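You operate a simulated robot arm through the tools that you are given. There is no shell and no other tool. Be economical: measure what you need, move in short steps, check, and stop when the job is done.

Carry out the task below with a simulated robot arm. There is one attempt and no reset: what you move stays moved.

TASK
Pull the bench drawer open.
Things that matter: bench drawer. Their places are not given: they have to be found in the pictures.

It is judged by the outcome, as a careful person would: the job done as asked, and still so three seconds after it is handed in. It fails if anything else is knocked over, pushed out of place, dropped, spilled or broken.

THE ROBOT
A 7-joint arm with a two-finger parallel gripper, fixed in place. Base frame: the origin is at the foot of the arm, x ahead of it, y to its left, z up. Lengths are in m, angles in rad, forces in N, time in s.
With the tool pointing down near the work surface it reaches from about 0.18 to 0.68 m from the base axis. Its first joint turns from -1.152 to 1.152 rad. Payload 2.4 kg.
Tool frame: the origin (TCP) lies between the finger pads and is the grasp point; the fingertips stand 0.03 m ahead of it; z points along the fingers, y is the line along which they close. The gripper opens to 0.094 m. The fingers are 0.028 m wide and 0.01 m thick; the gripper's body (0.05 by 0.096 m) begins 0.055 m behind the TCP.
Orientation is that of the tool frame in the base frame, as a unit quaternion [w, x, y, z]. With the fingers straight down and closing along the base's y, the tool's x points along the base's -x, its y along +y and its z along -z.

THE INTERFACE
- The arm moves only by the tool arm_command. Its argument "moves" is a list of rows, each a list of 7 numbers: the turn, a rotation vector about the base's x, y, z in rad, then the shift along the base's x, y, z in m, then the finger opening in m, from 0 to 0.094. In form: [[rx, ry, rz, tx, ty, tz, fingers], ...]. A call has 1 to 8 rows; each row is the pose to reach, as a shift and turn from the pose commanded when the call began. A row lasts 0.2 s, in which the tool goes at most 0.05 m and 0.15 rad; a call with a longer step from one row to the next is refused whole, and so is a gripper value outside its range. A pose out of reach is approached as far as the arm can. The call stops where the force on the tool passes 40 N (or 10 N more than at its start, if that is more) or the arm is blocked; 0.2 s more then pass. The fingers move at their own pace (about 0.153 m/s each) and stop on an object; they squeeze with about 40 N. The grip force told is the motor's: it shows also when the fingers shut on nothing. Time passes only in rows, and 0.2 s behind the last, so rows that repeat a pose let the fingers close. It gives the time, the measured TCP pose, the force on the tool (base axes), the opening and the grip force at its end, in the units of the frame above (readings bear some noise), and new pictures: "views" is both (left out), scene, wrist or none.
- Cameras (640 x 400 px; columns grow to the right, rows downward): "scene" is fixed at [0.0138, 0.4568, 1.4491]; the picture's right is [-0.93, -0.38, 0.00], its down [-0.20, 0.49, -0.85] and it looks along [0.32, -0.79, -0.52] (base axes); focal length 324 px, centre (320, 200). "wrist" rides on the gripper at [-0.037, 0, -0.058] in the tool frame; the picture's right is [0.00, -1.00, 0.00], its down [0.97, 0.00, -0.24] and it looks along [0.24, 0.00, 0.97] (tool axes); focal length 218 px, centre (320, 200).
- locate(camera, pixels): for up to 12 pixels [column, row] of the newest picture of that camera ("zoom" is the newest enlarged one), the place [x, y, z] in the base frame of the surface seen there, good to about 0.003 m. No time passes.
- enlarge(camera, box): a new picture of the part [left, top, right, bottom] of that camera's present view, enlarged. No time passes.
- close_job(): hands the job in; it is judged then, once.

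Work in short steps. Measure before you move; look again where a grasp or a placing could have gone wrong, and mend it. You have 60 turns and 100 pictures in all, the two below and enlarged ones among them. Open the gripper and draw the arm clear of the work before you hand the job in, unless the task says otherwise; then end with one line.

The tools are called as name(argument=value, ...) on one line, values as JSON. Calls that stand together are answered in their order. arm_command: Moves the arm, as the interface text tells. Its arguments: {"type":"object","properties":{"moves":{"type":"array"},"views":{"type":"string","enum":["both","scene","wrist","none"]}},"required":["moves"]} The other tools are called the same way: locate (camera, pixels) gives the place of the surface under pixels of a picture; enlarge (camera, box) takes an enlarged picture of a part of a camera's view; close_job () hands the job in.

At the start:

```text
t: 0.0
ee_pos: [0.3424, -0.2291, 1.0363]
orientation: [0.0, 0.0, 1.0, 0.0]
ft_force: [0.7, 0.4, -0.5]
opening: 0.094
finger_force: 0.1
```

scene: 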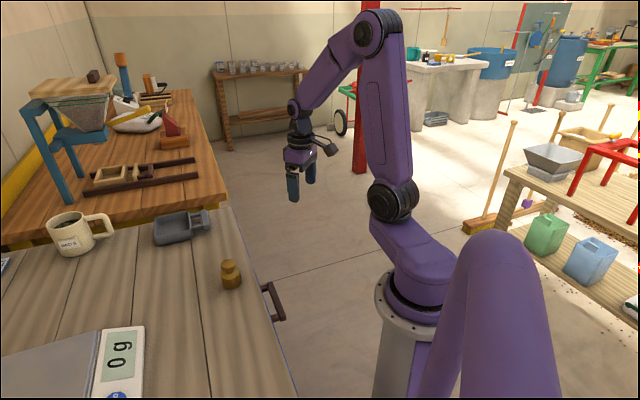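
wrist: 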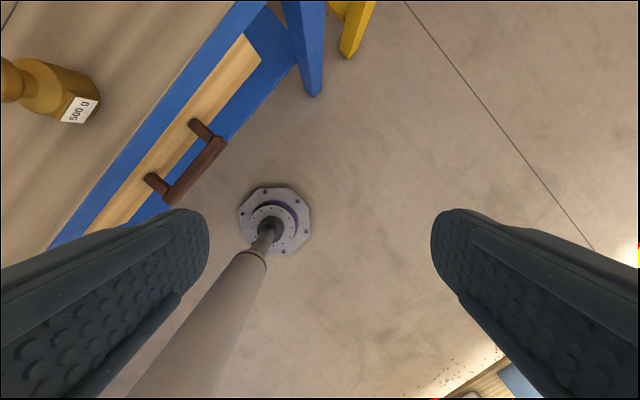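

The handle shows at about (272,300) in scene and (185,165) in wrist. I measure it and the drawer front.

locate(camera="wrist", pixels=[[220, 145], [195, 172], [170, 198], [200, 128], [155, 182], [192, 123], [147, 175], [240, 50], [100, 225], [110, 170], [250, 10], [60, 230]])

enlarge(camera="scene", box=[200, 250, 340, 340])

enlarge(camera="wrist", box=[40, 0, 320, 250])

```text
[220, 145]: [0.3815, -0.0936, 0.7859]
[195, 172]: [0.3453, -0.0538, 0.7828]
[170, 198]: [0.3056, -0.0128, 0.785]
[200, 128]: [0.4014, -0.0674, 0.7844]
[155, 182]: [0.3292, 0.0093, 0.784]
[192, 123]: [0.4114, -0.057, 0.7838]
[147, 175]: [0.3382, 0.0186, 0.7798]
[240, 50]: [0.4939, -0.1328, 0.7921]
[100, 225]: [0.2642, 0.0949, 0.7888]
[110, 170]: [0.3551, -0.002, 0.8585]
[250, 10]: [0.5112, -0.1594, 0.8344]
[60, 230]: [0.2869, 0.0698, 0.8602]
```

```text
4.44 times, centred on (270, 295) of scene
```

zoom: 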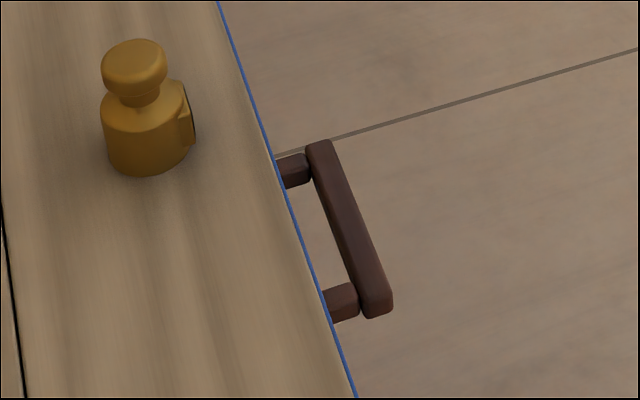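

```text
1.60 times, centred on (180, 125) of wrist
```

zoom: 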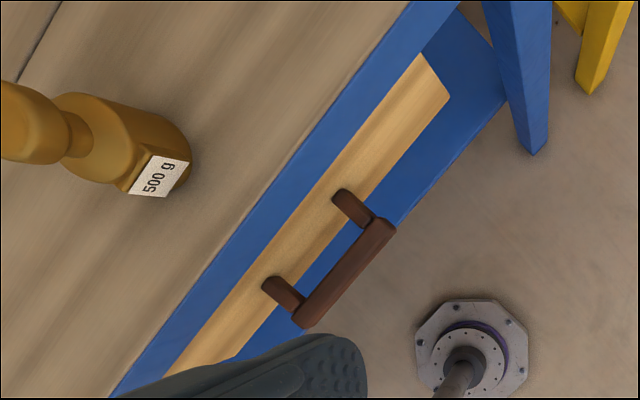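

The bar runs from about (0.381,-0.094) to (0.306,-0.013), z≈0.785, with the bench face at 45° to the base axes. I yaw by -0.785 so the fingers close across the bar, and move to above it.

arm_command(moves=[[0, 0, -0.131, -0.01, 0.025, -0.01, 0.094], [0, 0, -0.262, -0.02, 0.05, -0.02, 0.08], [0, 0, -0.393, -0.025, 0.08, -0.03, 0.06], [0, 0, -0.524, -0.03, 0.11, -0.04, 0.045], [0, 0, -0.655, -0.03, 0.135, -0.055, 0.04], [0, 0, -0.785, -0.03, 0.15, -0.07, 0.04], [0, 0, -0.785, -0.03, 0.15, -0.07, 0.04]])

```text
t: 1.6
ee_pos: [0.3123, -0.0778, 0.964]
orientation: [0.0, 0.383, 0.924, 0.0]
ft_force: [0.0, 0.6, 0.4]
opening: 0.0398
finger_force: 0.1
```

scene: 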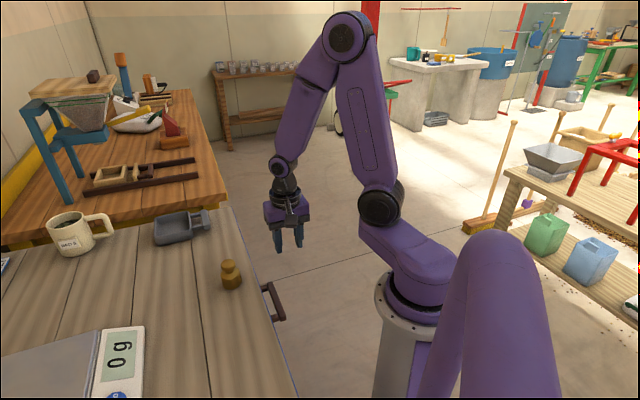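
wrist: 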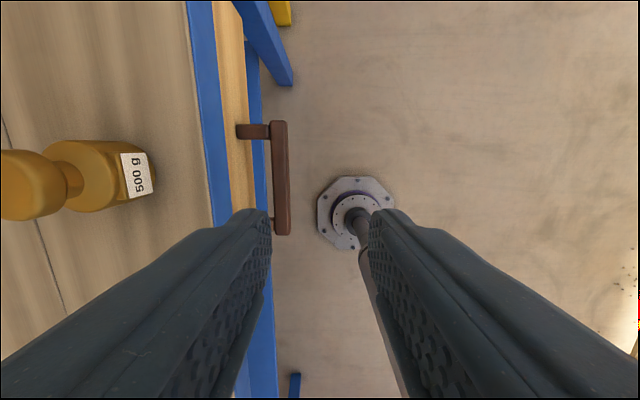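

The bar is now seen squarely, at columns 272–290 and rows 120–235. I measure its edges and the face.

locate(camera="wrist", pixels=[[274, 180], [281, 180], [287, 180], [281, 125], [281, 230], [244, 131], [255, 131], [238, 180], [225, 180], [207, 180], [262, 131]])

enlarge(camera="wrist", box=[200, 100, 320, 250])

```text
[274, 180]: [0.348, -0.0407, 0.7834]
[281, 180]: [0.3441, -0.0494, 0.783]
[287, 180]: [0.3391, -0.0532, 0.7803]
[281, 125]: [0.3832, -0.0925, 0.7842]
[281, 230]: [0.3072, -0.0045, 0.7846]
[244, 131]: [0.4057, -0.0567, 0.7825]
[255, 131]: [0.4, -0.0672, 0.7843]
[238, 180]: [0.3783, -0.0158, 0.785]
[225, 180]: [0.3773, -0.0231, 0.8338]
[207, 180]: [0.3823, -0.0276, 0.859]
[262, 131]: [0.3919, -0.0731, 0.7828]
```

```text
2.67 times, centred on (260, 175) of wrist
```

zoom: 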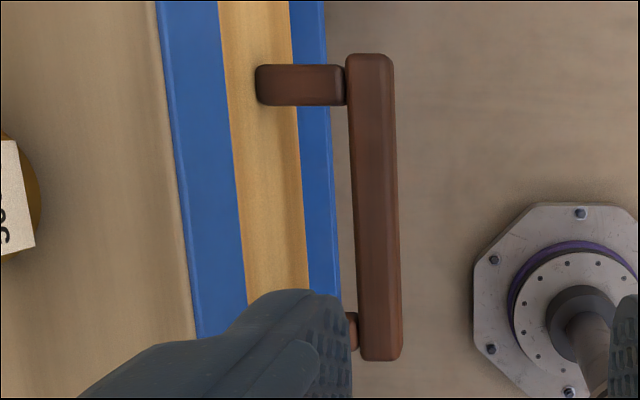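

Bar centre is about (0.345,-0.0485,0.777), roughly 17 mm thick, with a gap of about 33 mm to the bench edge. I tilt 0.3 rad so the gripper body leans away from the bench, and move to a pre-grasp 0.12 m back along the tool axis.

arm_command(moves=[[0.1, -0.1, 0, 0.002, 0.001, 0, 0.036], [0.2, -0.2, 0, 0.004, 0.002, -0.03, 0.036], [0.212, -0.212, 0, 0.006, 0.003, -0.071, 0.036], [0.212, -0.212, 0, 0.006, 0.003, -0.071, 0.036]])

```text
t: 2.6
ee_pos: [0.3131, -0.0705, 0.8969]
orientation: [0.049, 0.334, 0.931, 0.139]
ft_force: [2.5, -2.0, 0.4]
opening: 0.0359
finger_force: 0.1
out of reach, approached as far as the arm can: row 2
```

scene: 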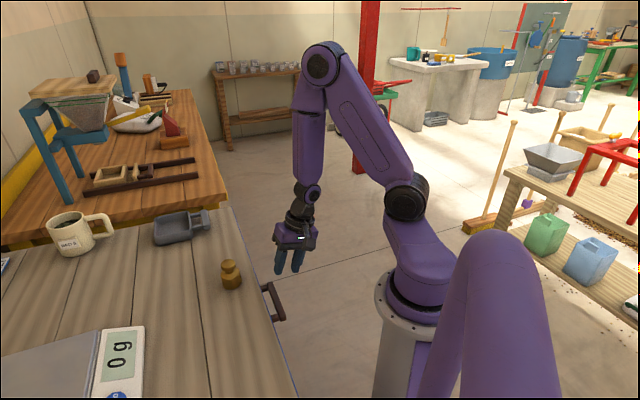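
wrist: 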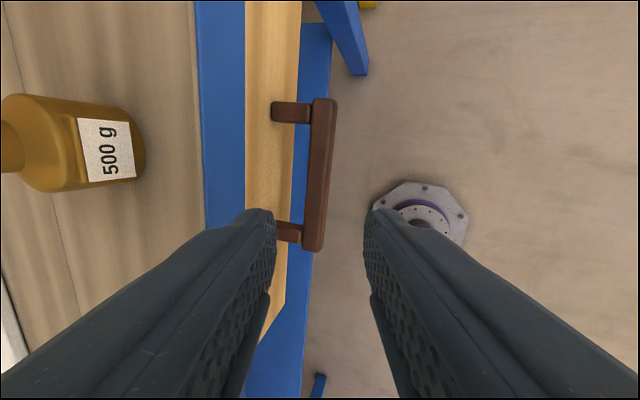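

The yaw came short by about 0.09 rad (one row out of reach). I hold to see whether it settles.

arm_command(moves=[[0, 0, 0, 0, 0, 0, 0.036], [0, 0, 0, 0, 0, 0, 0.036]], views="none")

```text
t: 3.2
ee_pos: [0.3189, -0.0745, 0.8977]
orientation: [0.057, 0.377, 0.914, 0.138]
ft_force: [0.2, -1.1, -0.4]
opening: 0.0361
finger_force: 0.1
```

It settled at the wanted pose. I advance partway along the tool axis and look.

arm_command(moves=[[0, 0, 0, 0.004, 0.004, -0.02, 0.036], [0, 0, 0, 0.008, 0.008, -0.04, 0.036], [0, 0, 0, 0.012, 0.012, -0.06, 0.036], [0, 0, 0, 0.015, 0.015, -0.073, 0.036], [0, 0, 0, 0.015, 0.015, -0.073, 0.036]])

```text
t: 4.4
ee_pos: [0.3337, -0.0605, 0.823]
orientation: [0.057, 0.379, 0.913, 0.139]
ft_force: [0.2, 0.4, 0.3]
opening: 0.0359
finger_force: 0.0
```

scene: 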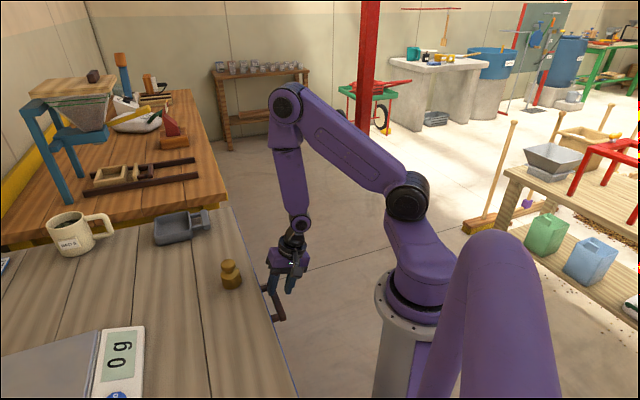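
wrist: 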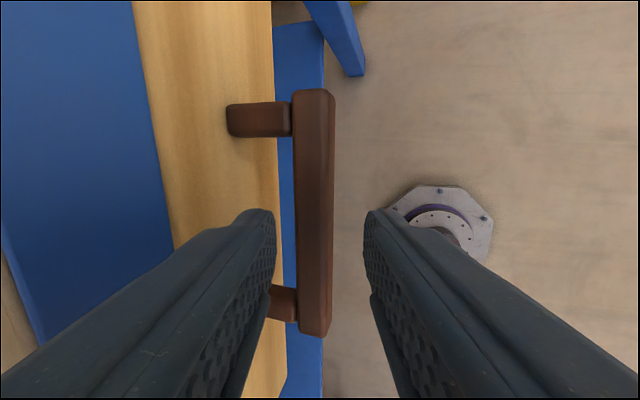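

The bar lies between the fingers, and the inner finger lines up with the gap between the posts. I advance the last 45 mm slowly.

arm_command(moves=[[0, 0, 0, 0.003, 0.003, -0.015, 0.036], [0, 0, 0, 0.006, 0.006, -0.03, 0.036], [0, 0, 0, 0.009, 0.0095, -0.045, 0.036], [0, 0, 0, 0.009, 0.0095, -0.045, 0.036]])

```text
t: 5.4
ee_pos: [0.3399, -0.0511, 0.7763]
orientation: [0.058, 0.379, 0.913, 0.139]
ft_force: [-0.5, 0.1, 1.6]
opening: 0.0363
finger_force: 0.6
```

scene: 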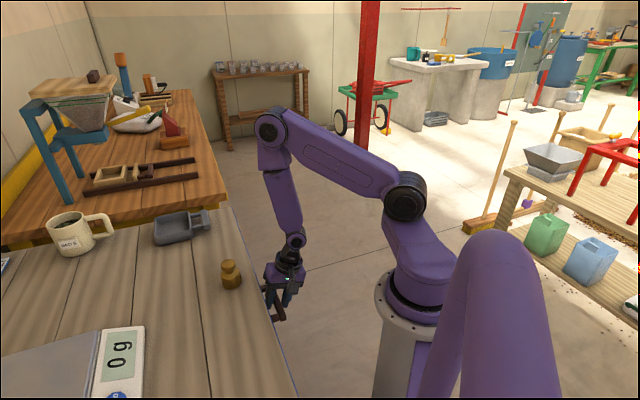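
wrist: 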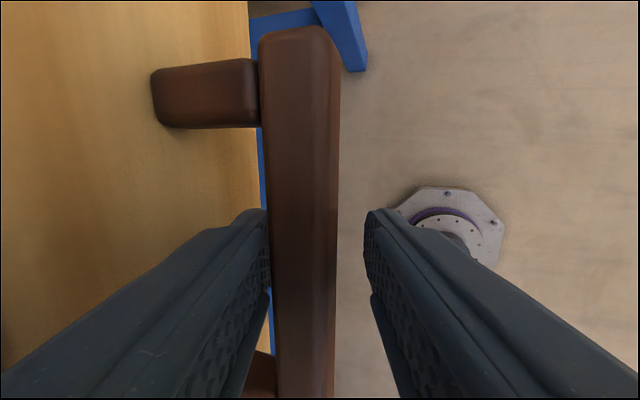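

The inner finger is right beside the bar. I centre by about 5 mm towards the bench and close.

arm_command(moves=[[0, 0, 0, 0.004, 0.0035, 0, 0.036], [0, 0, 0, 0.004, 0.0035, 0, 0.015], [0, 0, 0, 0.004, 0.0035, 0, 0.005], [0, 0, 0, 0.004, 0.0035, 0, 0.005]], views="wrist")

```text
t: 6.4
ee_pos: [0.3448, -0.0484, 0.7771]
orientation: [0.057, 0.378, 0.913, 0.139]
ft_force: [-0.8, 0.9, 9.0]
opening: 0.025
finger_force: 45.5
```

wrist: 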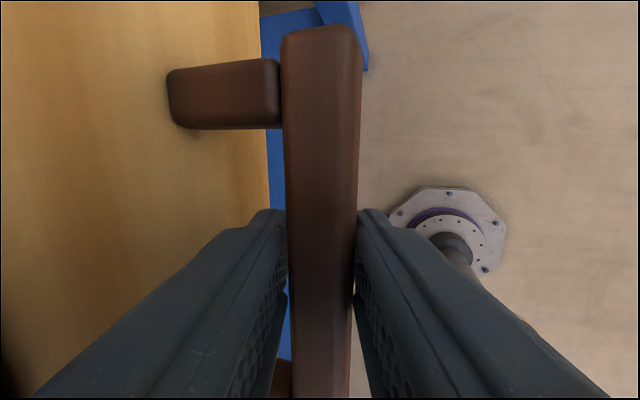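

The bar is gripped (opening 0.025, 45 N). I pull along the outward normal (-0.707,-0.707), gently at first.

arm_command(moves=[[0, 0, 0, -0.005, -0.005, 0, 0.005], [0, 0, 0, -0.012, -0.012, 0, 0.005], [0, 0, 0, -0.02, -0.02, 0, 0.005], [0, 0, 0, -0.028, -0.028, 0, 0.005]])

```text
t: 7.5
ee_pos: [0.3189, -0.0752, 0.7772]
orientation: [0.057, 0.377, 0.914, 0.138]
ft_force: [-1.7, 0.6, 7.9]
opening: 0.0251
finger_force: 45.1
stopped in row 4: the force on the tool passed its limit (the readings are from after the stop); the commanded pose is now the measured one
```

scene: 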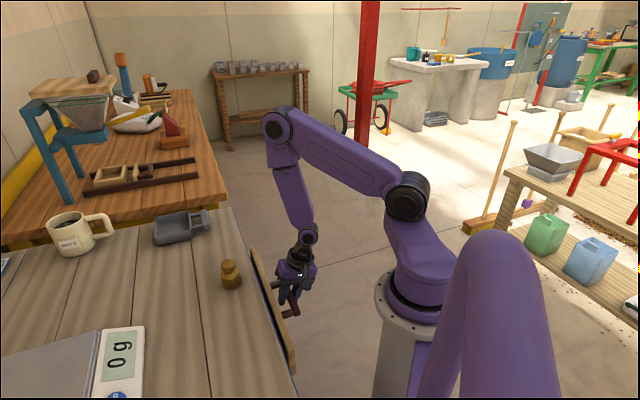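
wrist: 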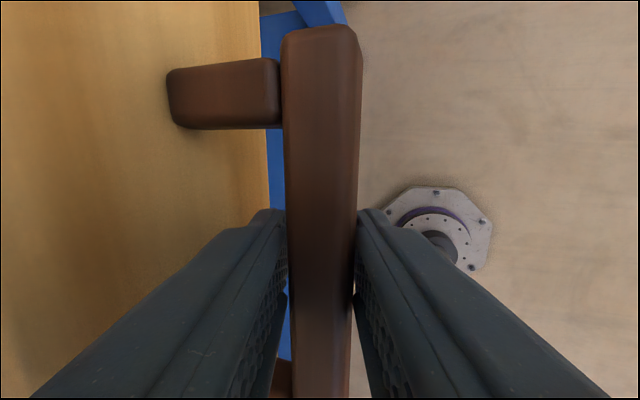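

The drawer has come out about 37 mm with the grip intact; the force limit tripped at the end, probably from stopping. I continue in smaller steps.

arm_command(moves=[[0, 0, 0, -0.004, -0.004, 0, 0.005], [0, 0, 0, -0.009, -0.009, 0, 0.005], [0, 0, 0, -0.014, -0.014, 0, 0.005], [0, 0, 0, -0.019, -0.019, 0, 0.005], [0, 0, 0, -0.024, -0.024, 0, 0.005], [0, 0, 0, -0.028, -0.028, 0, 0.005], [0, 0, 0, -0.03, -0.03, 0, 0.005], [0, 0, 0, -0.031, -0.031, 0, 0.005]], views="scene")

```text
t: 9.3
ee_pos: [0.2883, -0.1045, 0.7761]
orientation: [0.057, 0.378, 0.914, 0.138]
ft_force: [2.6, -2.3, -10.7]
opening: 0.0251
finger_force: 45.2
```

scene: 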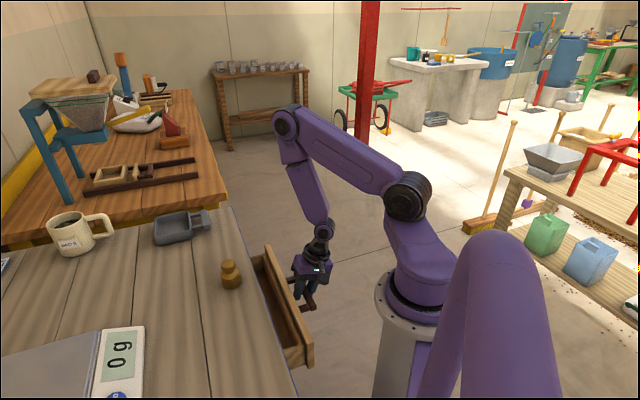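

The drawer is about 8 cm out. I keep pulling.

arm_command(moves=[[0, 0, 0, -0.004, -0.004, 0.0005, 0.005], [0, 0, 0, -0.009, -0.009, 0.0005, 0.005], [0, 0, 0, -0.014, -0.014, 0.0005, 0.005], [0, 0, 0, -0.019, -0.019, 0.0005, 0.005], [0, 0, 0, -0.024, -0.024, 0.0005, 0.005], [0, 0, 0, -0.028, -0.028, 0.0005, 0.005], [0, 0, 0, -0.031, -0.031, 0.0005, 0.005], [0, 0, 0, -0.032, -0.032, 0.0005, 0.005]], views="scene")

```text
t: 11.1
ee_pos: [0.2551, -0.1368, 0.7782]
orientation: [0.056, 0.378, 0.914, 0.138]
ft_force: [-4.2, 6.1, -25.5]
opening: 0.0245
finger_force: 44.8
```

scene: 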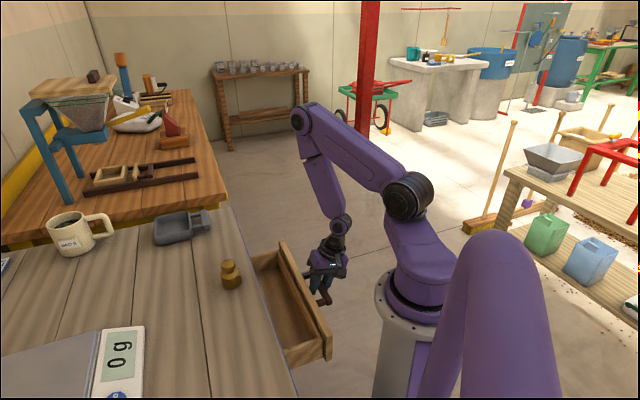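

About 12.6 cm out; the vertical load has grown to -25 N, so I relieve it by lowering 1.5 mm while pulling on.

arm_command(moves=[[0, 0, 0, -0.003, -0.003, -0.001, 0.005], [0, 0, 0, -0.007, -0.007, -0.0015, 0.005], [0, 0, 0, -0.012, -0.012, -0.0015, 0.005], [0, 0, 0, -0.017, -0.017, -0.002, 0.005], [0, 0, 0, -0.022, -0.022, -0.002, 0.005], [0, 0, 0, -0.026, -0.026, -0.002, 0.005], [0, 0, 0, -0.029, -0.029, -0.002, 0.005], [0, 0, 0, -0.03, -0.03, -0.002, 0.005]], views="scene")

```text
t: 11.7
ee_pos: [0.2494, -0.144, 0.7783]
orientation: [0.058, 0.378, 0.913, 0.14]
ft_force: [-1.6, 1.6, 8.1]
opening: 0.0247
finger_force: 44.9
stopped in row 3: the force on the tool passed its limit (the readings are from after the stop); the commanded pose is now the measured one
```

scene: 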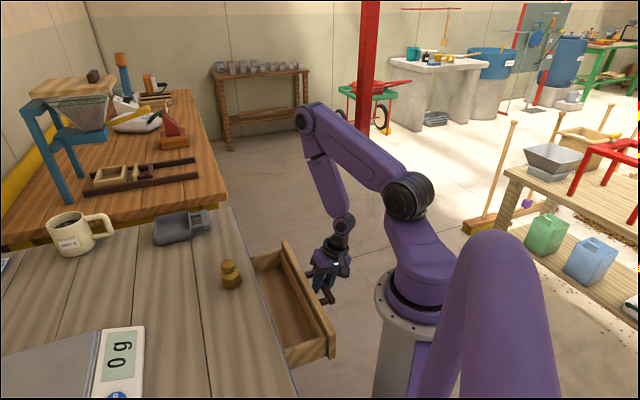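

Stopped at about 13.5 cm out; I pull once more gently to tell whether this is the end stop.

arm_command(moves=[[0, 0, 0, -0.003, -0.003, 0, 0.005], [0, 0, 0, -0.007, -0.007, 0, 0.005], [0, 0, 0, -0.011, -0.011, 0, 0.005], [0, 0, 0, -0.015, -0.015, 0, 0.005], [0, 0, 0, -0.019, -0.019, 0, 0.005], [0, 0, 0, -0.022, -0.022, 0, 0.005], [0, 0, 0, -0.024, -0.024, 0, 0.005], [0, 0, 0, -0.025, -0.025, 0, 0.005]], views="scene")

```text
t: 13.7
ee_pos: [0.2258, -0.1683, 0.7787]
orientation: [0.058, 0.378, 0.913, 0.14]
ft_force: [0.0, 1.8, 4.1]
opening: 0.0248
finger_force: 44.5
stopped in row 8: the force on the tool passed its limit (the readings are from after the stop); the commanded pose is now the measured one
```

scene: 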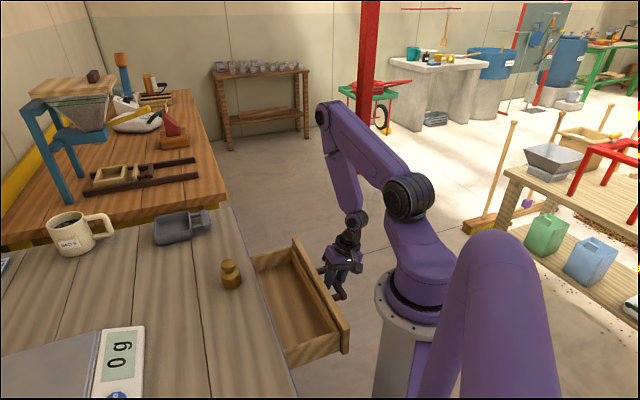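

Now about 17 cm out. One more gentle pull to find the end.

arm_command(moves=[[0, 0, 0, -0.003, -0.003, 0, 0.005], [0, 0, 0, -0.006, -0.006, 0, 0.005], [0, 0, 0, -0.009, -0.009, 0, 0.005], [0, 0, 0, -0.012, -0.012, 0, 0.005], [0, 0, 0, -0.015, -0.015, 0, 0.005], [0, 0, 0, -0.018, -0.018, 0, 0.005]])

```text
t: 15.1
ee_pos: [0.2058, -0.1859, 0.7805]
orientation: [0.059, 0.377, 0.914, 0.141]
ft_force: [-1.8, 4.3, -6.9]
opening: 0.0245
finger_force: 45.5
```

scene: 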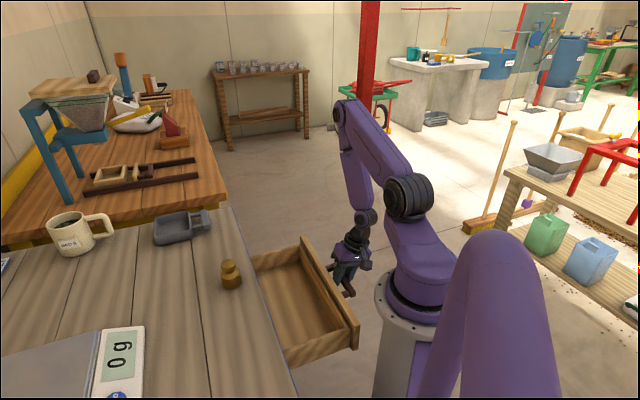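
wrist: 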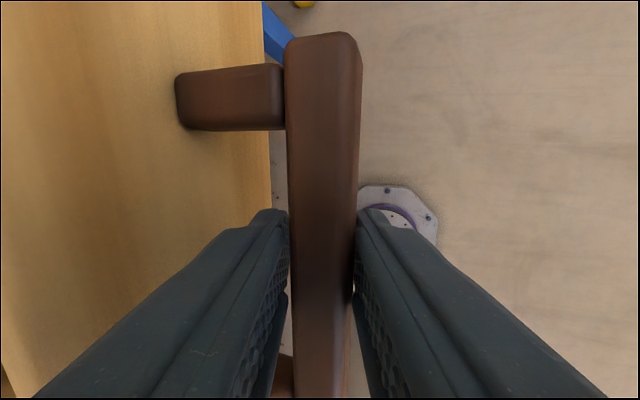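

The drawer is about 19.5 cm out, well open and near the arm's inner reach. I release and let the fingers open a little before withdrawing along the tool axis.

arm_command(moves=[[0, 0, 0, 0, 0, 0, 0.04], [0, 0, 0, 0, 0, 0, 0.04], [0, 0, 0, -0.003, -0.003, 0.015, 0.04], [0, 0, 0, -0.006, -0.006, 0.03, 0.04], [0, 0, 0, -0.01, -0.01, 0.05, 0.04], [0, 0, 0, -0.016, -0.016, 0.08, 0.04], [0, 0, 0, -0.016, -0.016, 0.11, 0.04], [0, 0, 0, -0.016, -0.016, 0.14, 0.04]])

```text
t: 16.9
ee_pos: [0.2273, -0.238, 0.8718]
orientation: [0.059, 0.376, 0.914, 0.141]
ft_force: [0.0, 0.4, -1.1]
opening: 0.0399
finger_force: 0.0
out of reach, approached as far as the arm can: row 3, 4, 5, 6, 7, 8
```

scene: 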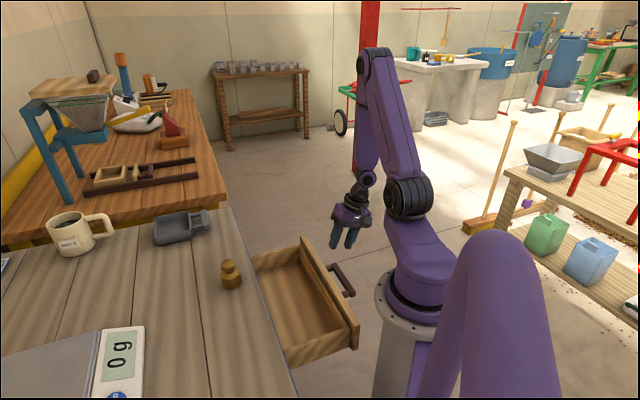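
wrist: 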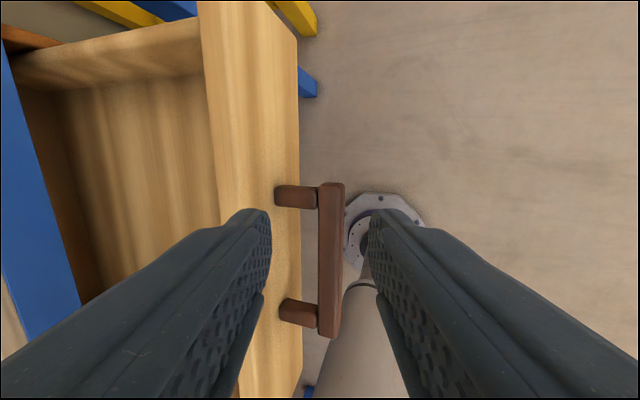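

The gripper is free, and the drawer stayed open. I raise the arm further clear.

arm_command(moves=[[0, 0, 0, 0.01, -0.01, 0.03, 0.04], [0, 0, 0, 0.02, -0.02, 0.06, 0.06], [0, 0, 0, 0.04, -0.03, 0.09, 0.08], [0, 0, 0, 0.06, -0.03, 0.11, 0.09], [0, 0, 0, 0.06, -0.03, 0.11, 0.09], [0, 0, 0, 0.06, -0.03, 0.11, 0.09]], views="scene")

```text
t: 18.3
ee_pos: [0.2884, -0.2647, 0.9777]
orientation: [0.058, 0.377, 0.914, 0.14]
ft_force: [-0.8, -0.1, -0.3]
opening: 0.0903
finger_force: 0.0
```

scene: 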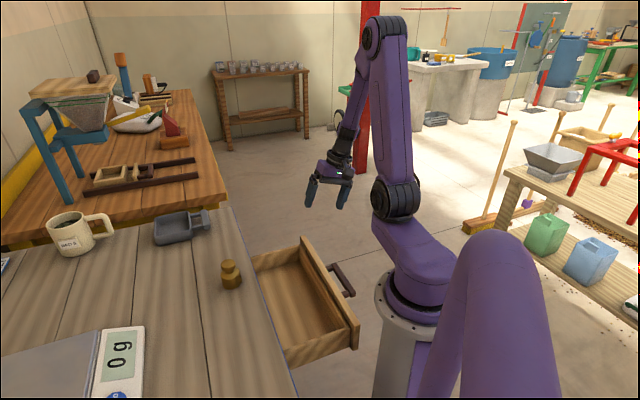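

The drawer stands open and at rest, nothing on the bench has moved, and the arm is clear. I hand the job in.

close_job()

```text
The job is handed in.
```

The bench drawer is pulled open by about 19–20 cm, nothing else was disturbed, and the arm is clear with the gripper open.
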